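You operate a simulated robot arm through the tools that you are given. There is no shell and no other tool. Be economical: measure what you need, move in short steps, check, and stop when the job is done.

Carry out the task below with a simulated robot arm. There is one attempt and no reset: what you move stays moved.

TASK
Stack the bottle that says "clove" from the top of the trolley on top of the bottle marked "cedar". Then put one of the wax blocks from the top of the trolley on the sample card there.

It is judged by the outcome, as a careful person would: the job done as asked, and still so three seconds after it is handed in. It fails if anything else is knocked over, pushed out of place, dropped, spilled or broken.

THE ROBOT
A 7-joint arm with a two-finger parallel gripper, fixed in place. Base frame: the origin is at the foot of the arm, x ahead of it, y to its left, z up; the work surface is at about z = 800. Lengths are in mm, angles in rad, forces in N, time in s.
With the tool pointing down near the work surface it reaches from about 240 to 680 mm from the base axis. Its first joint turns from -1.152 to 1.152 rad. Payload 2.4 kg.
Tool frame: the origin (TCP) lies between the finger pads and is the grasp point; the fingertips stand 30 mm ahead of it; z points along the fingers, y is the line along which they close. The gripper opens to 94 mm. The fingers are 28 mm wide and 10 mm thick; the gripper's body (50 by 96 mm) begins 55 mm behind the TCP.
Orientation is told as [roll, pitch, yaw] about the base's x, y, z axes, in that order, counted from this pose: with the fingers straight down and closing along the base's y, the tool's x points along the base's -x, its y along +y and its z along -z.

THE INTERFACE
- The arm moves only by the tool send_rows. Its argument "motion" is a list of rows, each a list of 7 numbers: the gripper command, from -1 (shut) to 1 (fully open), values between in proportion, then the shift along the base's x, y, z in mm, then the turn, a rotation vector about the base's x, y, z in degrees. In form: [[claw, dx, dy, dz, wx, wy, wz], ...]. A call has 1 to 20 rows; each row is the pose to reach, as a shift and turn from the pose commanded when the call began. A row lasts 0.2 s, in which the tool goes at most 50 mm and 0.15 rad; a call with a longer step from one row to the next is refused whole, and so is a gripper value outside its range. A pose out of reach is approached as far as the arm can. The call stops where the force on the tool passes 40 N (or 10 N more than at its start, if that is more) or the arm is blocked; 0.2 s more then pass. The fingers move at their own pace (about 153 mm/s each) and stop on an object; they squeeze with about 30 N. The grip force told is the motor's: it shows also when the fingers shut on nothing. Time passes only in rows, and 0.2 s behind the last, so rows that repeat a pose let the fingers close. It gives the time, the measured TCP pose, the force on the tool (base axes), the opening and the grip force at its end, in the units of the frame above (readings bear some noise).
- Cameras (640 x 400 px; columns grow to the right, rows downward): "scene" is fixed at [56.8, 493.1, 1450.8]; the picture's right is [-0.51, -0.86, 0.00], its down [-0.47, 0.28, -0.83] and it looks along [0.72, -0.43, -0.55] (base axes); focal length 364 px, centre (320, 200). "wrist" rides on the gripper at [-37, 0, -58] in the tool frame; the picture's right is [0.00, -1.00, 0.00], its down [0.97, 0.00, -0.24] and it looks along [0.24, 0.00, 0.97] (tool axes); focal length 218 px, centre (320, 200).
- camera(camera): a new picture of that camera. No time passes.
- point_at(camera, pixels): for up to 12 pixels [column, row] of the newest picture of that camera ("zoom" is the newest enlarged one), the place [x, y, z] in the base frame of the surface seen there, good to about 2 mm, but the place of the scene camera against the robot may be out by one fixed shift of up to 12 mm in any direction. No time passes.
- close_up(camera, box): a new picture of the part [left, top, right, bottom] of that camera's present view, enlarged. No time passes.
- hand_in(): hands the job in; it is judged then, once.

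Work in short steps. Measure before you move; look again where a grasp or a placing could have gone wrong, and mend it. You have 80 turns and 46 pictures in all, the two below and enlarged ones among them. Open the gripper and draw the arm clear of the work before you hand the job in, unless the task says otherwise; then end with one line.

The tools are called after "Call:" as a command line: name --pt "numbers of a row" for each row, then --argument value for the rest, lists and objects as JSON in quotes. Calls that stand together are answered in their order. send_rows: Moves the arm, as the interface text tells. Its arguments: {"type":"object","properties":{"motion":{"type":"array","items":{"type":"array","items":{"type":"number"}}}},"required":["motion"]} The other tools are called the same way: camera (camera) takes a picture; point_at (camera, pixels) gives the place of the surface under pixels of a picture; close_up (camera, box) takes an enlarged picture of a part of a camera's view; hand_in () hands the job in.

At the start:

```text
time_s: 0.0
tool_pos: [424.5, -17.3, 1175.7]
orientation: [0.002, 0.0, 0.0]
contact_force: [-0.6, 0.5, -0.7]
grip_width: 93.8
gripper_force: 0.0
```

scene: 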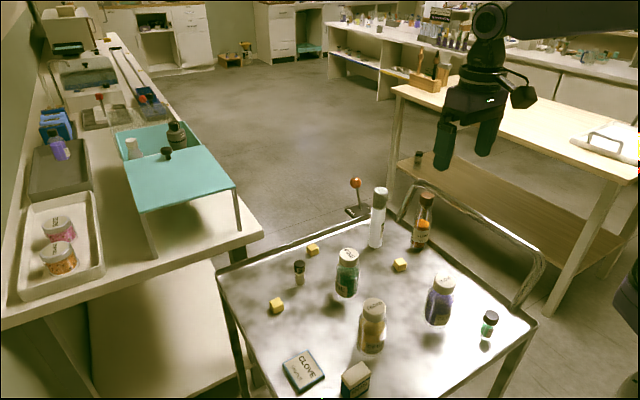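
wrist: 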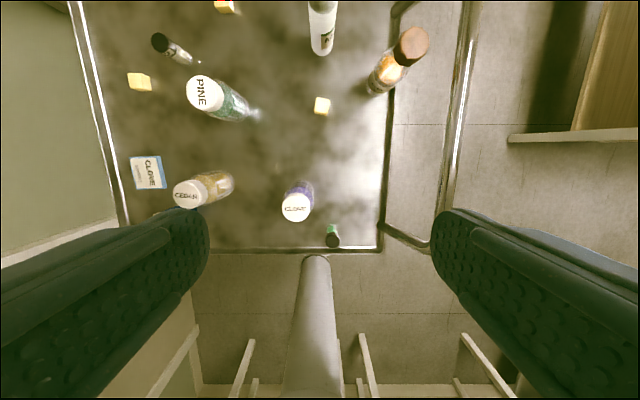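

I start by looking closer at the trolley in both views to read the labels and find the sample card.

Call:
close_up --camera "scene" --box '[220, 170, 540, 400]'

Call:
close_up --camera "wrist" --box '[80, 0, 480, 250]'

```text
1.74 times, centred on (380, 285) of scene
```

zoom: 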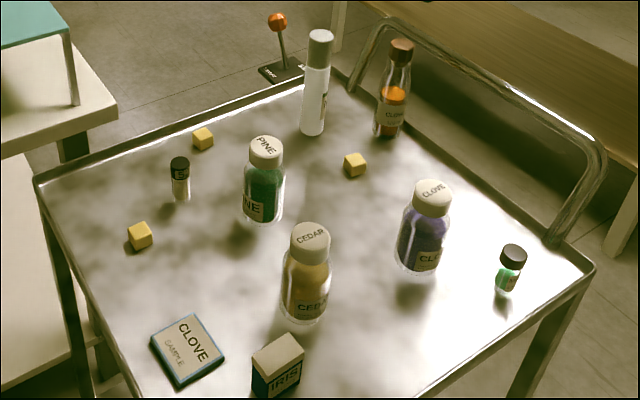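

```text
1.60 times, centred on (280, 125) of wrist
```

zoom: 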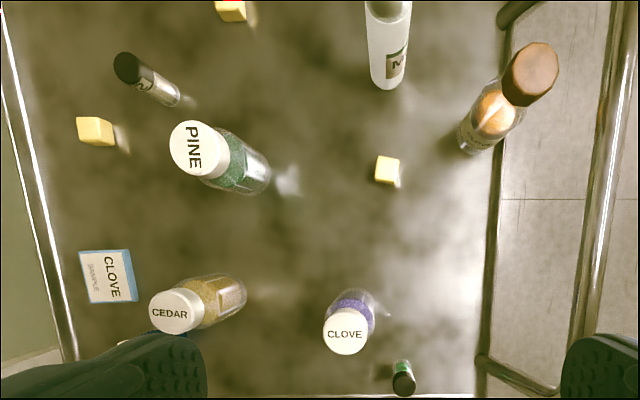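

The white-capped bottle reads CLOVE, but the amber bottle's label looks similar. I'll enlarge that one and the card, and measure the caps.

Call:
close_up --camera "scene" --box '[390, 185, 470, 235]'

Call:
point_at --camera "wrist" --pixels '[[296, 208], [189, 194], [148, 173], [322, 106], [139, 82], [305, 185], [232, 185], [260, 160], [330, 170], [413, 46], [333, 240], [330, 140]]'

Call:
camera --camera "scene"

Call:
point_at --camera "scene" --pixels '[[444, 282], [374, 308], [304, 372], [400, 264], [277, 305], [370, 348], [438, 320], [357, 372], [490, 316], [428, 198]]'

```text
8.00 times, centred on (430, 210) of scene
```

zoom: 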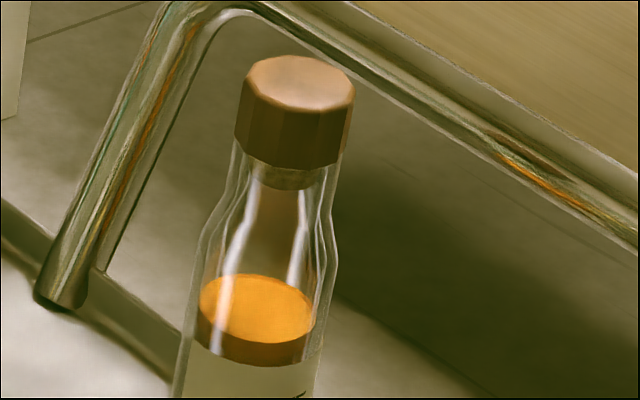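

```text
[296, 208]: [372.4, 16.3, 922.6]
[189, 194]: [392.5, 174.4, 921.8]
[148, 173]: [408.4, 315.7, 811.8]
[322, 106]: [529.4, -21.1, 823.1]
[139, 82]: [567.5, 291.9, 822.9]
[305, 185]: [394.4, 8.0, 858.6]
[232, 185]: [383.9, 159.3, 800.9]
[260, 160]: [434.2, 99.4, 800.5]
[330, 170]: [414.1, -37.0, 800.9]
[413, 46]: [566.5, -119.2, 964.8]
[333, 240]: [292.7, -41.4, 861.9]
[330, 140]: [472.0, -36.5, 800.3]
```

```text
40 pictures are left
```

scene: 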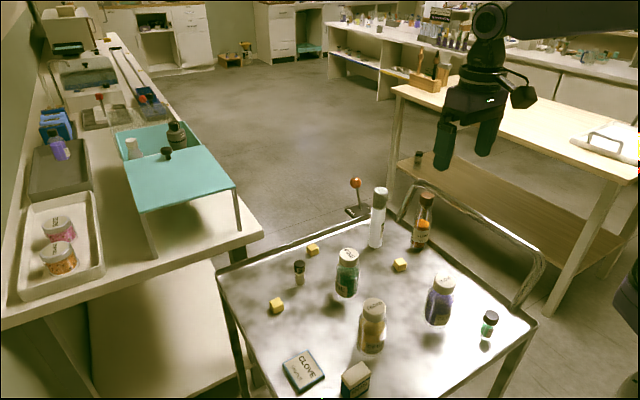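

```text
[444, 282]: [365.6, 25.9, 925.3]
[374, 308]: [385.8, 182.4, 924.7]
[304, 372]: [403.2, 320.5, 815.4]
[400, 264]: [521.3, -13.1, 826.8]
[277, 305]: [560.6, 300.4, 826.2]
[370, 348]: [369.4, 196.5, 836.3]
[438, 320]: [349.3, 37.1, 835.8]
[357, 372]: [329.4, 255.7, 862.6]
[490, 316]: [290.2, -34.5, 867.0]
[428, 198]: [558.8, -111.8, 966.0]
```

The scene camera's fixed shift comes out at about (-7, +8, +4). I still need the amber bottle's label, so I'll enlarge just below the last view.

Call:
close_up --camera "scene" --box '[400, 220, 448, 250]'

Call:
close_up --camera "scene" --box '[346, 270, 458, 360]'

```text
13.33 times, centred on (424, 235) of scene
```

zoom: 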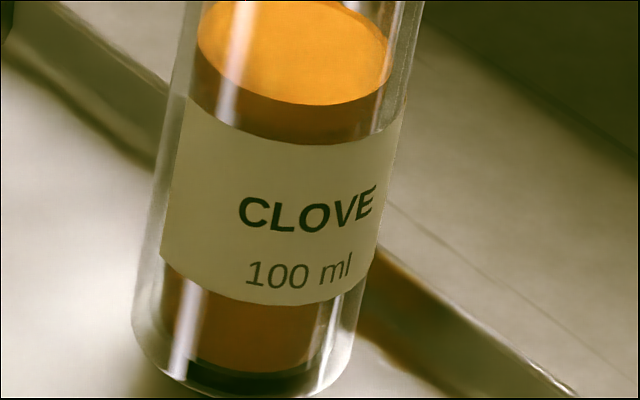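

```text
4.44 times, centred on (402, 315) of scene
```

zoom: 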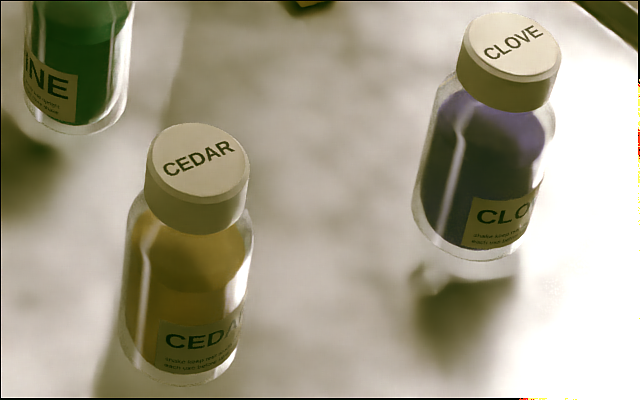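

Both the purple and the amber bottle read "CLOVE". I'll check where the amber one stands and measure the sizes of the caps and bottles.

Call:
point_at --camera "zoom" --pixels '[[458, 70], [560, 75], [508, 62], [415, 215], [515, 215], [147, 190], [248, 195], [198, 168], [122, 325], [210, 335], [508, 105], [195, 230]]'

Call:
point_at --camera "scene" --pixels '[[424, 236], [414, 236], [429, 238], [420, 247], [405, 245], [440, 250], [376, 195], [357, 208], [458, 215]]'

Call:
close_up --camera "wrist" --box '[340, 10, 460, 110]'

```text
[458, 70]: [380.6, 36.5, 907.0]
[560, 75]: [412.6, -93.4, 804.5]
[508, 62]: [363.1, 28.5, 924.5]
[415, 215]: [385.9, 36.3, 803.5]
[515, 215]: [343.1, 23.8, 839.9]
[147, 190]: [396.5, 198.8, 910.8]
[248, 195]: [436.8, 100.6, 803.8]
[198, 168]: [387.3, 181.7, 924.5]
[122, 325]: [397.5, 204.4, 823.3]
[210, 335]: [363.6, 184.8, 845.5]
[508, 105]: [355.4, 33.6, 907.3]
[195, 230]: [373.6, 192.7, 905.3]
```

```text
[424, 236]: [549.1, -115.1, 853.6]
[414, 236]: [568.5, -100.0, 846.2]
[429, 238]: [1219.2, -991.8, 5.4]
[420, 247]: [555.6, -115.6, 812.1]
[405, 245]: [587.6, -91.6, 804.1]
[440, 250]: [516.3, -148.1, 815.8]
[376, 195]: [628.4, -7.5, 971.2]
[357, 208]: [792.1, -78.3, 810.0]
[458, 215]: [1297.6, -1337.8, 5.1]
```

```text
4.00 times, centred on (400, 60) of wrist
```

zoom: 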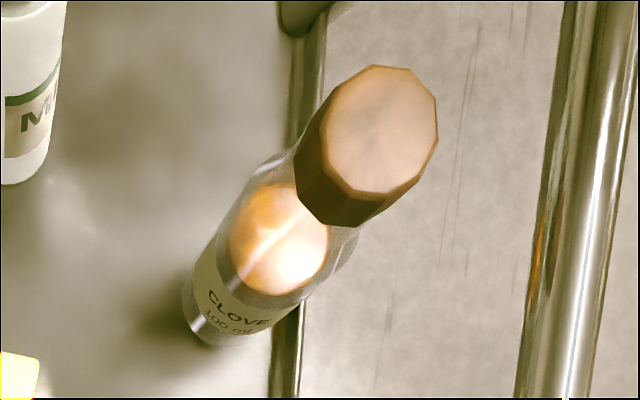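

Both bottles stand on the trolley. I choose the purple white-capped one: it says CLOVE on both cap and label and is the same kind as the cedar bottle. Its cap centre is about (372.5, 16.5, 922), so I'll move above it and measure again from close range.

Call:
send_rows --pt "1 -13 8 -30 0 0 0" --pt "1 -26 17 -60 0 0 0" --pt "1 -39 25 -90 0 0 0" --pt "1 -52 34 -125 0 0 0" --pt "1 -52 34 -125 0 0 0"

Call:
camera --camera "wrist"

```text
time_s: 1.2
tool_pos: [371.3, 18.9, 1049.1]
orientation: [-0.001, 0.001, 0.0]
contact_force: [-0.1, -0.5, 0.2]
grip_width: 94.2
gripper_force: 0.1
```

```text
36 pictures are left
```

wrist: 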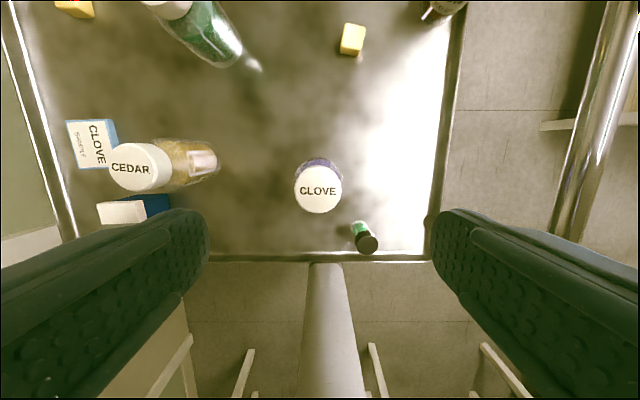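

The cap now fills columns 294–342 and rows 165–213. I'll measure its edges and those of cedar's cap.

Call:
point_at --camera "wrist" --pixels '[[297, 190], [340, 190], [318, 168], [318, 211], [318, 189], [112, 166], [168, 167], [140, 145], [140, 188], [140, 167]]'

```text
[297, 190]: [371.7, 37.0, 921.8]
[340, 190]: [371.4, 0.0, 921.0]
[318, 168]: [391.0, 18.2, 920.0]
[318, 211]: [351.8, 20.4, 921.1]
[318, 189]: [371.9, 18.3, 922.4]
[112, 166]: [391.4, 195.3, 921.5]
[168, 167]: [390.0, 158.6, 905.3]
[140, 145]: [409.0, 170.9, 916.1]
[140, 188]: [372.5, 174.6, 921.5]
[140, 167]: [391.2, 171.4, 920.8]
```

The clove cap centre is about (371.6, 18.5) with a diameter near 42, and it is centred under the tool. I'll descend to TCP z ≈ 877.

Call:
send_rows --pt "1 -0.5 1 -35 0 0 0" --pt "1 -0.5 1 -70 0 0 0" --pt "1 -0.5 1 -105 0 0 0" --pt "1 -0.5 1 -135 0 0 0" --pt "1 -0.5 1 -155 0 0 0" --pt "1 -0.5 1 -173 0 0 0" --pt "1 -0.5 1 -173 0 0 0"

Call:
close_up --camera "scene" --box '[340, 210, 540, 340]'

```text
time_s: 2.8
tool_pos: [372.6, 18.6, 877.8]
orientation: [0.0, 0.0, 0.0]
contact_force: [-0.2, -0.6, -0.4]
grip_width: 94.0
gripper_force: 0.1
```

```text
3.08 times, centred on (440, 275) of scene
```

zoom: 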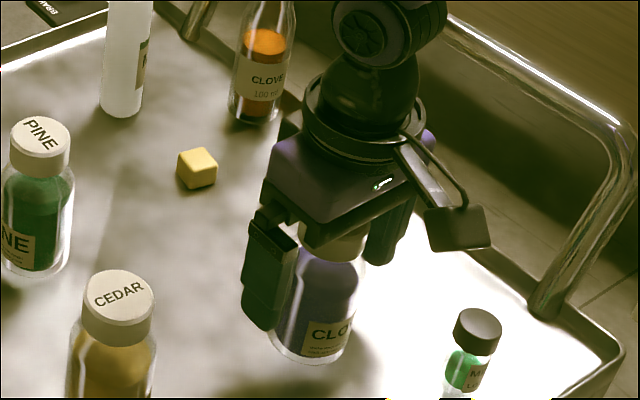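

The fingers straddle the bottle below its cap and nothing touched. I'll close the gripper.

Call:
send_rows --pt "-1 0 0 0 0 0 0" --pt "-1 0 0 0 0 0 0" --pt "-1 0 0 0 0 0 0" --pt "-1 0 0 0 0 0 0"

```text
time_s: 3.8
tool_pos: [372.0, 19.5, 878.5]
orientation: [-0.001, 0.0, -0.002]
contact_force: [0.2, 0.2, -0.6]
grip_width: 54.2
gripper_force: 30.0
```

It is gripped at 54 mm. I'll lift it straight up and check it.

Call:
send_rows --pt "-1 0 0 10 0 0 0" --pt "-1 0 0 30 0 0 0" --pt "-1 0 0 60 0 0 0" --pt "-1 0 0 95 0 0 0" --pt "-1 0 0 130 0 0 0" --pt "-1 0 0 160 0 0 0" --pt "-1 0 0 160 0 0 0"

Call:
camera --camera "scene"

Call:
camera --camera "wrist"

```text
time_s: 5.4
tool_pos: [371.8, 19.9, 1037.9]
orientation: [-0.001, 0.0, 0.0]
contact_force: [-0.4, 0.2, -2.8]
grip_width: 54.2
gripper_force: 29.8
```

```text
34 pictures are left
```

scene: 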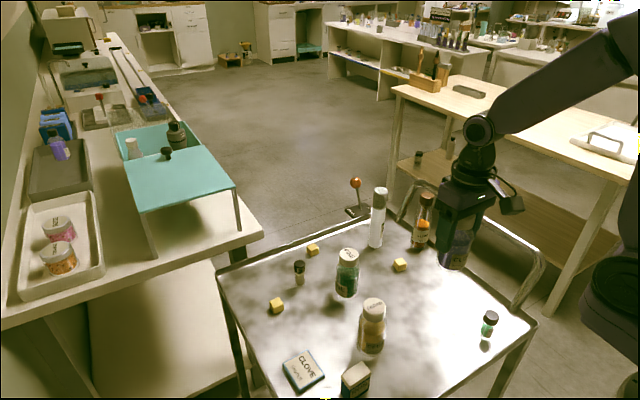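

```text
33 pictures are left
```

wrist: 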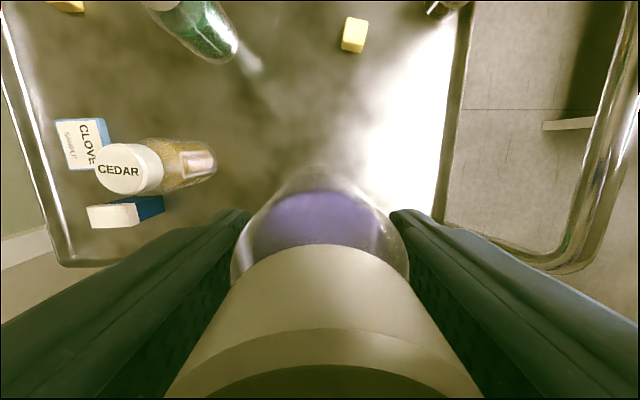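

The bottle hangs upright. Next I'll measure cedar's cap from this view.

Call:
close_up --camera "wrist" --box '[70, 130, 166, 200]'

Call:
close_up --camera "scene" --box '[344, 285, 408, 325]'

```text
5.71 times, centred on (118, 165) of wrist
```

zoom: 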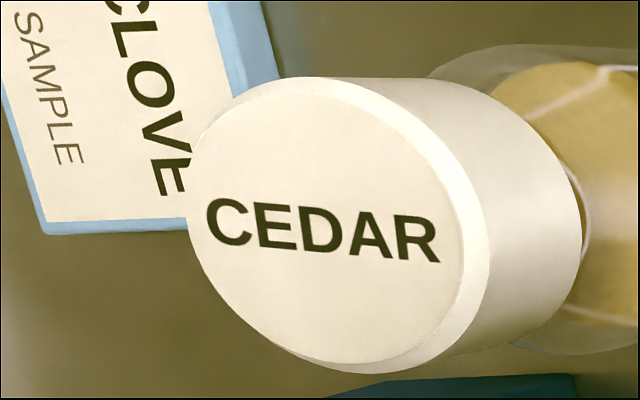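

```text
10.00 times, centred on (376, 305) of scene
```

zoom: 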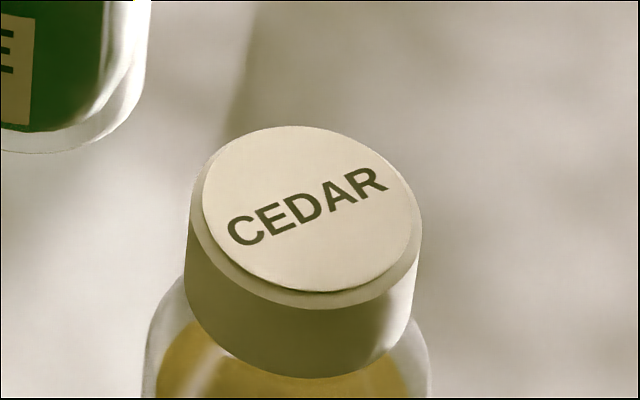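

Working from the text centre of the cap, cedar lies about (+19, +160) from the tool. I'll move across at this height, where the bottle base is at z ≈ 960, then compare in the scene view.

Call:
send_rows --pt "-1 2 15 0 0 0 0" --pt "-1 5 40 0 0 0 0" --pt "-1 8 68 0 0 0 0" --pt "-1 11 96 0 0 0 0" --pt "-1 15 124 0 0 0 0" --pt "-1 18 148 0 0 0 0" --pt "-1 19 160.3 0 0 0 0" --pt "-1 19 160.3 0 0 0 0" --pt "-1 19 160.3 -20 0 0 0" --pt "-1 19 160.3 -28 0 0 0" --pt "-1 19 160.3 -28 0 0 0"

Call:
close_up --camera "scene" --box '[312, 200, 440, 360]'

Call:
close_up --camera "wrist" --box '[200, 130, 440, 280]'

```text
time_s: 7.8
tool_pos: [391.4, 179.4, 1009.9]
orientation: [-0.001, 0.001, -0.001]
contact_force: [0.0, -0.4, -1.8]
grip_width: 54.2
gripper_force: 30.0
```

```text
2.50 times, centred on (376, 280) of scene
```

zoom: 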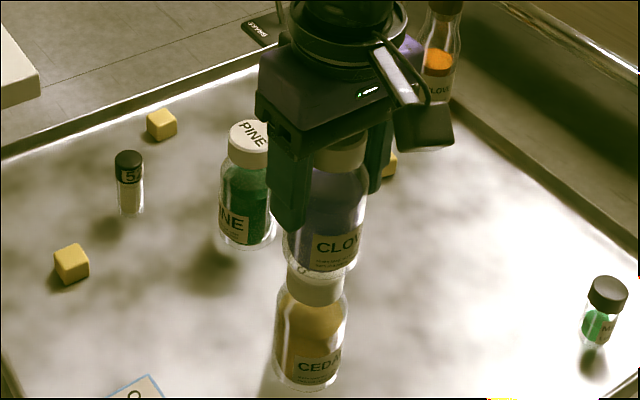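

```text
2.67 times, centred on (320, 205) of wrist
```

zoom: 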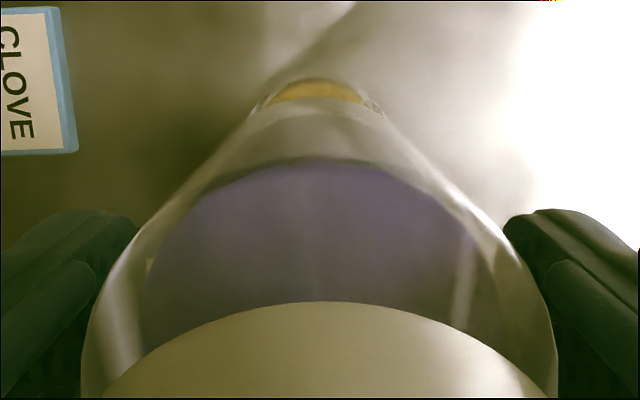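

In the wrist view the cedar body (column 318) is centred behind the held bottle. I'll enlarge the joint in the scene view to check x.

Call:
close_up --camera "scene" --box '[408, 285, 344, 365]'

Call:
close_up --camera "scene" --box '[312, 255, 440, 335]'

```text
refused: the box must be [left, top, right, bottom]
```

```text
5.00 times, centred on (376, 295) of scene
```

zoom: 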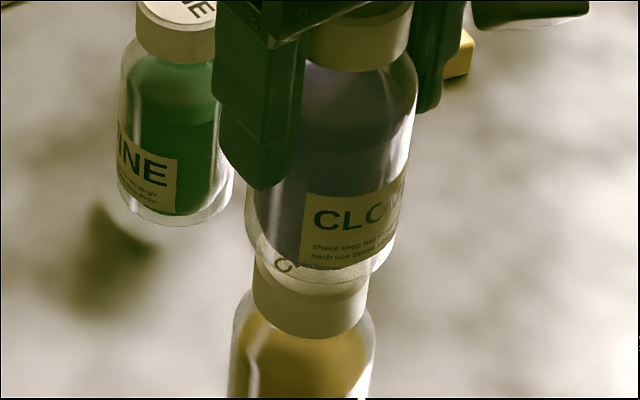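

The held base sits within about 1 mm of the cap axis, with a gap near 10 mm. I'll lower it in small steps until it touches.

Call:
send_rows --pt "-1 0 0 -3 0 0 0" --pt "-1 0 0 -6 0 0 0" --pt "-1 0 0 -7 0 0 0" --pt "-1 0 0 -8 0 0 0" --pt "-1 0 0 -8 0 0 0"

```text
time_s: 9.0
tool_pos: [391.4, 179.5, 1001.6]
orientation: [0.0, 0.0, -0.001]
contact_force: [-0.5, -0.3, -1.9]
grip_width: 54.1
gripper_force: 30.1
```

Call:
send_rows --pt "-1 0 0 -0.7 0 0 0" --pt "-1 0 0 -1.4 0 0 0" --pt "-1 0 0 -1.4 0 0 0"

Call:
close_up --camera "scene" --box '[336, 275, 416, 325]'

```text
time_s: 9.8
tool_pos: [392.1, 179.2, 1000.0]
orientation: [0.0, -0.001, 0.0]
contact_force: [0.1, 0.1, -3.9]
grip_width: 54.2
gripper_force: 30.2
```

```text
8.00 times, centred on (376, 300) of scene
```

zoom: 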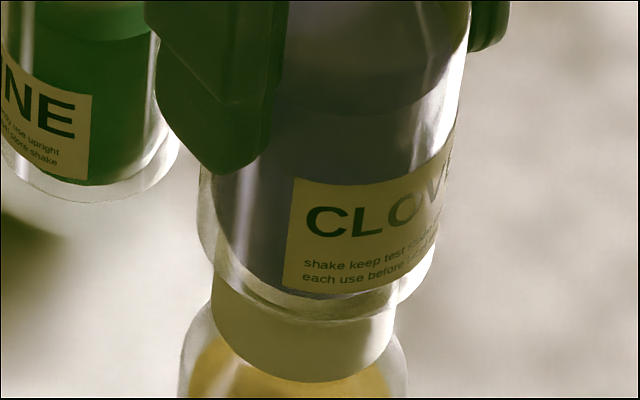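

The two are nearly touching, with an offset of about 2 mm at most. I'll lower a bit more to confirm contact.

Call:
send_rows --pt "-1 0 0 -0.5 0 0 0" --pt "-1 0 0 -1 0 0 0" --pt "-1 0 0 -1 0 0 0"

```text
time_s: 10.6
tool_pos: [390.5, 178.6, 998.1]
orientation: [0.001, 0.0, 0.0]
contact_force: [0.2, 0.7, -2.0]
grip_width: 53.8
gripper_force: 30.1
```

Call:
send_rows --pt "-1 0 0 -0.4 0 0 0" --pt "-1 0 0 -0.8 0 0 0" --pt "-1 0 0 -0.8 0 0 0"

```text
time_s: 11.4
tool_pos: [391.5, 177.9, 998.3]
orientation: [0.0, -0.001, -0.001]
contact_force: [0.2, 0.1, -1.8]
grip_width: 54.2
gripper_force: 29.9
```

Call:
send_rows --pt "-1 0 0 -0.4 0 0 0" --pt "-1 0 0 -0.8 0 0 0" --pt "-1 0 0 -0.8 0 0 0"

Call:
close_up --camera "scene" --box '[336, 275, 416, 325]'

```text
time_s: 12.2
tool_pos: [391.0, 178.7, 997.3]
orientation: [-0.001, -0.001, 0.0]
contact_force: [-2.3, -0.4, 8.6]
grip_width: 54.3
gripper_force: 29.8
```

```text
8.00 times, centred on (376, 300) of scene
```

zoom: 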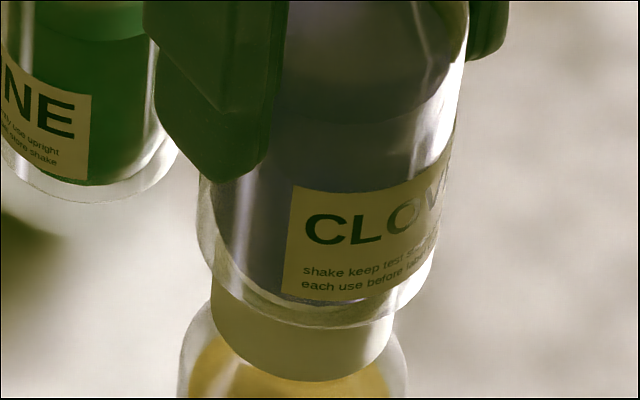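

Contact is confirmed: 8.6 N upward. I'll relieve it slightly and open in stages.

Call:
send_rows --pt "-1 0 0 0.4 0 0 0" --pt "-1 0 0 0.4 0 0 0" --pt "0.17 0 0 0.4 0 0 0" --pt "0.2 0 0 0.4 0 0 0" --pt "0.3 0 0 0.4 0 0 0" --pt "0.5 0 0 0.4 0 0 0" --pt "0.8 0 0 0.4 0 0 0" --pt "0.8 0 0 0.4 0 0 0"

Call:
close_up --camera "scene" --box '[312, 200, 440, 360]'

```text
time_s: 14.0
tool_pos: [391.7, 179.1, 997.9]
orientation: [0.0, 0.001, 0.0]
contact_force: [-0.6, 0.1, 1.0]
grip_width: 84.5
gripper_force: 0.1
```

```text
2.50 times, centred on (376, 280) of scene
```

zoom: 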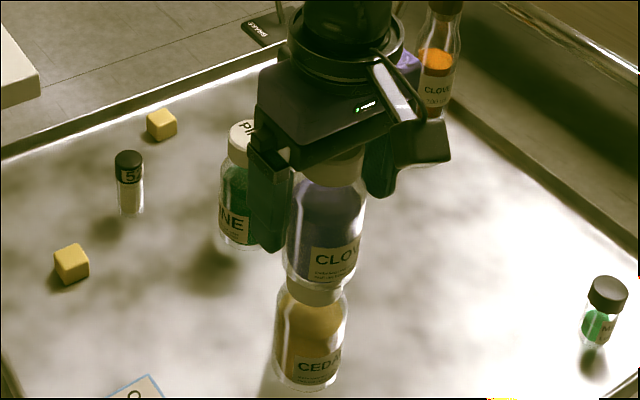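

It stands alone. I'll raise the gripper straight up clear of the stack, whose top is at z ≈ 1044.

Call:
send_rows --pt "0.8 0 0 8 0 0 0" --pt "0.8 0 0 25 0 0 0" --pt "0.8 0 0 50 0 0 0" --pt "0.8 0 0 80 0 0 0" --pt "0.8 0 0 120 0 0 0" --pt "0.8 0 0 150 0 0 0" --pt "0.8 0 0 150 0 0 0"

Call:
camera --camera "scene"

Call:
camera --camera "wrist"

```text
time_s: 15.6
tool_pos: [390.4, 178.4, 1147.7]
orientation: [-0.001, 0.001, 0.001]
contact_force: [-0.5, -0.8, 0.2]
grip_width: 84.5
gripper_force: 0.0
```

```text
24 pictures are left
```

scene: 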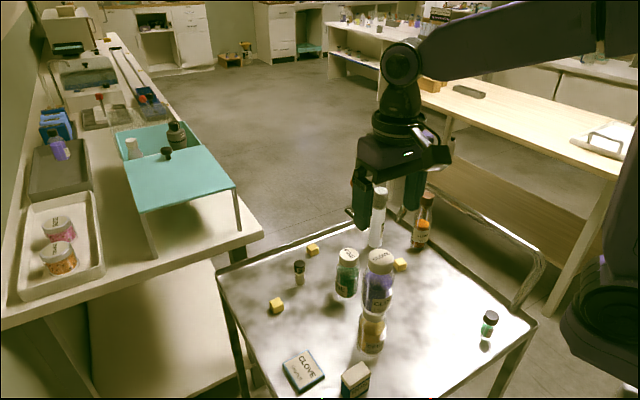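

```text
23 pictures are left
```

wrist: 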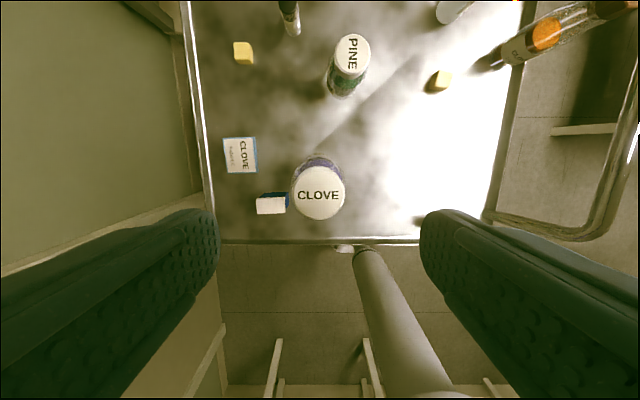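

The stack stands and nothing else has moved. I'll move over the nearest wax block, at about (567, 292), to look closer.

Call:
send_rows --pt "1 30 18 0 0 0 0" --pt "1 65 42 0 0 0 0" --pt "1 105 66 0 0 0 0" --pt "1 140 90 0 0 0 0" --pt "1 175 112 0 0 0 0" --pt "1 175 112 -40 0 0 0" --pt "1 175 112 -85 0 0 0" --pt "1 175 112 -130 0 0 0" --pt "1 175 112 -170 0 0 0" --pt "1 175 112 -170 0 0 0"

Call:
camera --camera "wrist"

```text
time_s: 17.8
tool_pos: [565.4, 290.0, 977.0]
orientation: [-0.002, -0.001, 0.001]
contact_force: [0.7, 0.4, -0.3]
grip_width: 93.9
gripper_force: 0.1
```

```text
22 pictures are left
```

wrist: 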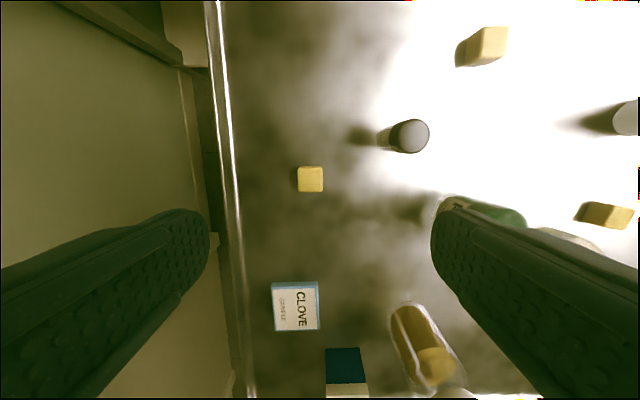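

Call:
close_up --camera "wrist" --box '[278, 159, 342, 199]'

Call:
point_at --camera "wrist" --pixels '[[310, 180], [299, 180], [322, 180], [310, 169], [310, 191], [236, 179], [400, 136], [296, 309], [276, 308], [317, 308], [296, 286], [296, 328]]'

```text
10.00 times, centred on (310, 179) of wrist
```

zoom: 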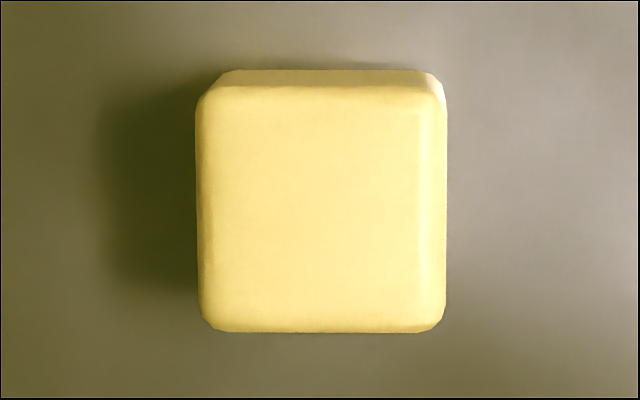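

```text
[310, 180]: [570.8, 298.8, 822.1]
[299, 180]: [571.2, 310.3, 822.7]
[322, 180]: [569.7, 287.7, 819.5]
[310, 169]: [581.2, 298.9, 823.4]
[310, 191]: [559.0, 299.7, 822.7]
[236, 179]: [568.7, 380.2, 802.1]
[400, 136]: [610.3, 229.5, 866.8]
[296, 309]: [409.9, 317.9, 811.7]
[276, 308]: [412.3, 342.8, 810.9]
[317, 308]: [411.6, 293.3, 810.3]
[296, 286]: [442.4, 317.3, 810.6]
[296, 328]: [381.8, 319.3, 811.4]
```

The block is square to the tool, centred at (570, 299) with its top at 823. I'll descend with a 61 mm opening until the tips are about 4 mm above the tray.

Call:
send_rows --pt "0.3 4 9 0 0 0 0" --pt "0.3 4 9 -40 0 0 0" --pt "0.3 4 9 -80 0 0 0" --pt "0.3 4 9 -110 0 0 0" --pt "0.3 4 9 -130 0 0 0" --pt "0.3 4 9 -143.5 0 0 0" --pt "0.3 4 9 -143.5 0 0 0"

Call:
camera --camera "wrist"

```text
time_s: 19.4
tool_pos: [568.1, 298.2, 833.0]
orientation: [0.0, -0.001, 0.0]
contact_force: [0.9, 0.2, 0.2]
grip_width: 61.1
gripper_force: 0.1
```

```text
20 pictures are left
```

wrist: 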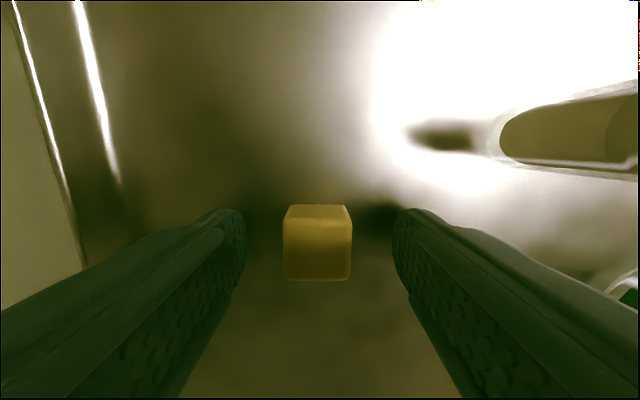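

The block is centred between the fingertips, so I'll close and lift it slightly.

Call:
send_rows --pt "-1 0 0 0 0 0 0" --pt "-1 0 0 0 0 0 0" --pt "-1 0 0 0 0 0 0" --pt "-1 0 0 0 0 0 0" --pt "-1 0 0 5 0 0 0" --pt "-1 0 0 20 0 0 0" --pt "-1 0 0 45 0 0 0" --pt "-1 0 0 75 0 0 0" --pt "-1 0 0 75 0 0 0"

Call:
camera --camera "wrist"

```text
time_s: 21.4
tool_pos: [569.9, 298.5, 910.1]
orientation: [0.0, 0.0, 0.0]
contact_force: [0.8, -0.2, 1.1]
grip_width: 23.4
gripper_force: 30.2
```

```text
19 pictures are left
```

wrist: 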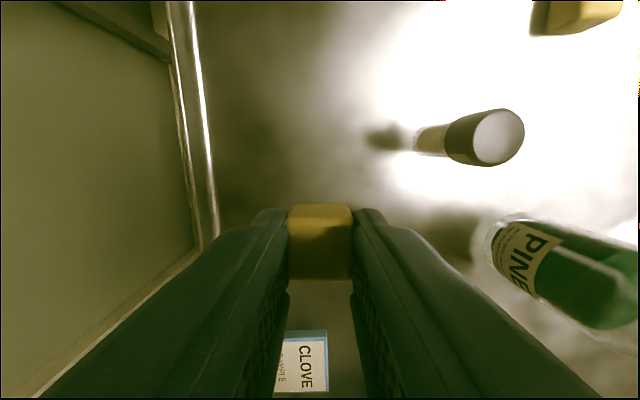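

The block is held at 23.4 mm. The card centre is about (410, 317), so I'll move over it at this height, staying well clear of the stack, and check.

Call:
send_rows --pt "-1 -25 3 0 0 0 0" --pt "-1 -55 7 0 0 0 0" --pt "-1 -85 11 0 0 0 0" --pt "-1 -115 15 0 0 0 0" --pt "-1 -142 18 0 0 0 0" --pt "-1 -160 18 0 0 0 0" --pt "-1 -160 18 0 0 0 0"

Call:
camera --camera "scene"

Call:
camera --camera "wrist"

```text
time_s: 23.0
tool_pos: [408.2, 318.0, 909.4]
orientation: [0.0, 0.0, 0.001]
contact_force: [-0.3, -0.8, 0.2]
grip_width: 23.2
gripper_force: 30.3
```

```text
18 pictures are left
```

scene: 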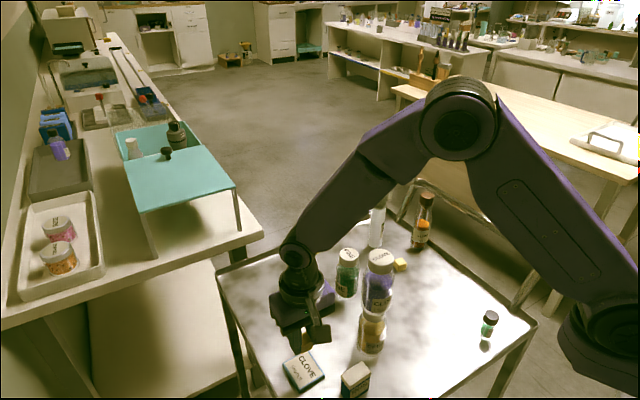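

```text
17 pictures are left
```

wrist: 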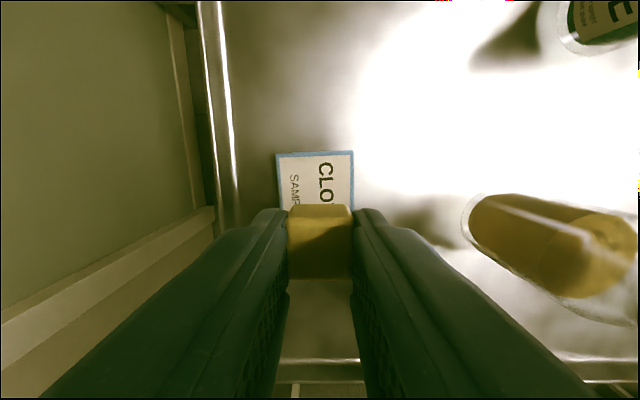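

The arm is clear of the stack and the card centre is about (+2, +3) away. I'll lower until the block is about 2 mm above the card.

Call:
send_rows --pt "-1 2 3 -15 0 0 0" --pt "-1 2 3 -35 0 0 0" --pt "-1 2 3 -50 0 0 0" --pt "-1 2 3 -58 0 0 0" --pt "-1 2 3 -61 0 0 0" --pt "-1 2 3 -61 0 0 0"

Call:
close_up --camera "scene" --box '[250, 300, 410, 400]'

```text
time_s: 24.4
tool_pos: [411.6, 321.6, 848.2]
orientation: [0.001, 0.0, 0.0]
contact_force: [0.1, -0.8, 0.0]
grip_width: 23.4
gripper_force: 30.0
```

```text
4.00 times, centred on (330, 350) of scene
```

zoom: 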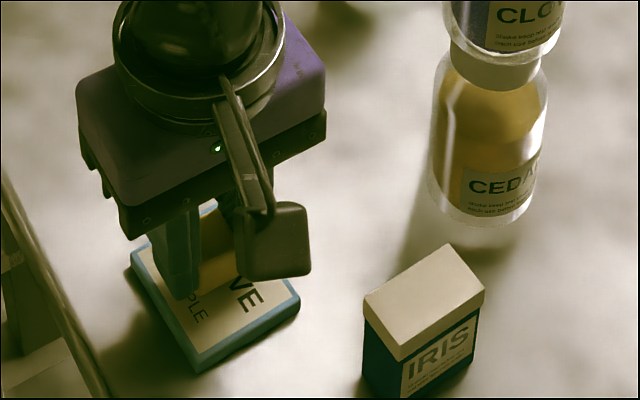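

Call:
send_rows --pt "-1 0 0 -0.7 0 0 0" --pt "-1 0 0 -1.4 0 0 0" --pt "-1 0 0 -2 0 0 0" --pt "-1 0 0 -2 0 0 0"

```text
time_s: 25.4
tool_pos: [412.1, 321.0, 846.0]
orientation: [0.0, 0.0, -0.001]
contact_force: [-0.4, -0.4, 0.4]
grip_width: 23.3
gripper_force: 30.4
```

Call:
send_rows --pt "-1 0 0 -0.5 0 0 0" --pt "-1 0 0 -1 0 0 0" --pt "-1 0 0 -1 0 0 0"

```text
time_s: 26.2
tool_pos: [411.6, 319.6, 845.4]
orientation: [0.001, -0.001, 0.0]
contact_force: [0.1, 1.0, -0.5]
grip_width: 23.5
gripper_force: 30.0
```

Call:
send_rows --pt "-1 0 0 -0.5 0 0 0" --pt "-1 0 0 -1 0 0 0" --pt "-1 0 0 -1 0 0 0"

```text
time_s: 27.0
tool_pos: [412.3, 319.6, 844.1]
orientation: [0.0, -0.002, 0.001]
contact_force: [0.7, -0.8, 0.0]
grip_width: 23.1
gripper_force: 29.8
```

Call:
send_rows --pt "-1 0 0 -0.4 0 0 0" --pt "-1 0 0 -0.8 0 0 0" --pt "-1 0 0 -0.8 0 0 0"

Call:
close_up --camera "scene" --box '[270, 335, 350, 385]'

```text
time_s: 27.8
tool_pos: [411.2, 319.4, 843.5]
orientation: [-0.001, 0.001, 0.001]
contact_force: [-0.6, -1.9, 4.0]
grip_width: 23.4
gripper_force: 30.0
```

```text
8.00 times, centred on (310, 360) of scene
```

zoom: 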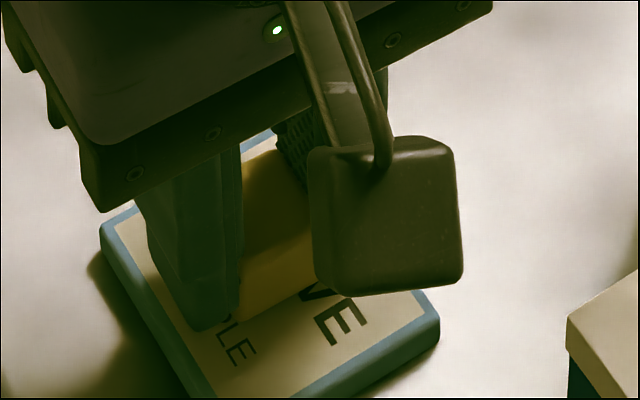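

Contact is made (4 N) with the block over the middle of the card. I'll release it and rise straight up.

Call:
send_rows --pt "-0.45 0 0 0 0 0 0" --pt "-0.4 0 0 0 0 0 0" --pt "-0.2 0 0 0 0 0 0" --pt "0.1 0 0 0 0 0 0" --pt "0.1 0 0 0 0 0 0" --pt "0.1 0 0 8 0 0 0" --pt "0.1 0 0 25 0 0 0" --pt "0.1 0 0 55 0 0 0" --pt "0.1 0 0 95 0 0 0" --pt "0.1 0 0 140 0 0 0" --pt "0.1 0 0 185 0 0 0" --pt "0.1 0 0 230 0 0 0" --pt "0.1 0 0 270 0 0 0" --pt "0.1 0 0 270 0 0 0"

Call:
camera --camera "scene"

Call:
close_up --camera "scene" --box '[220, 180, 540, 400]'

```text
time_s: 30.8
tool_pos: [411.1, 321.7, 1113.8]
orientation: [-0.002, 0.0, 0.0]
contact_force: [-0.5, -0.4, -0.6]
grip_width: 51.6
gripper_force: 0.0
```

```text
14 pictures are left
```

scene: 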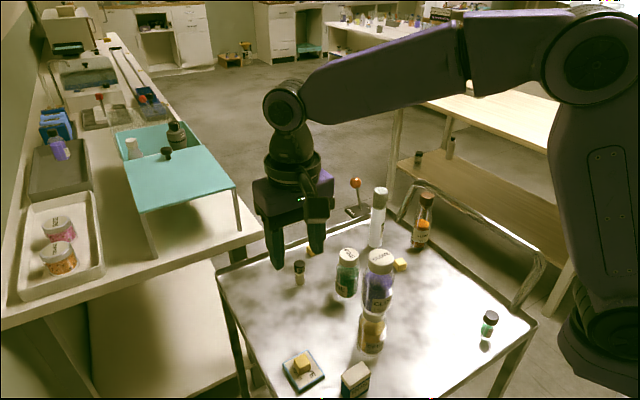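

```text
1.82 times, centred on (380, 290) of scene
```

zoom: 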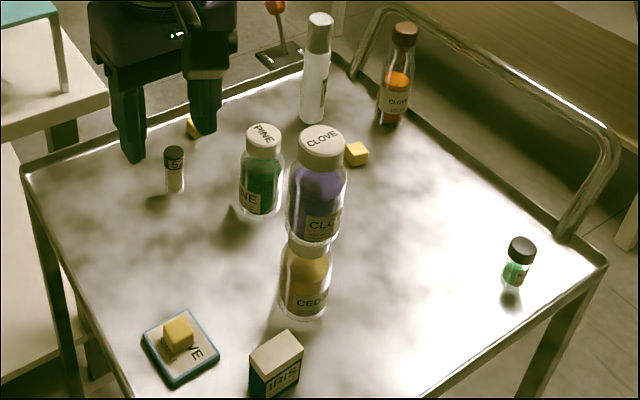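

The block rests on the card, the stack stands, everything else is in its place, and the gripper is open and clear. I'm handing the job in.

Call:
hand_in

```text
The job is handed in.
```

I stacked the white-capped clove bottle on the cedar bottle and put one wax block on the sample card; a taller amber bottle on the trolley also reads "CLOVE", and I left it where it was.
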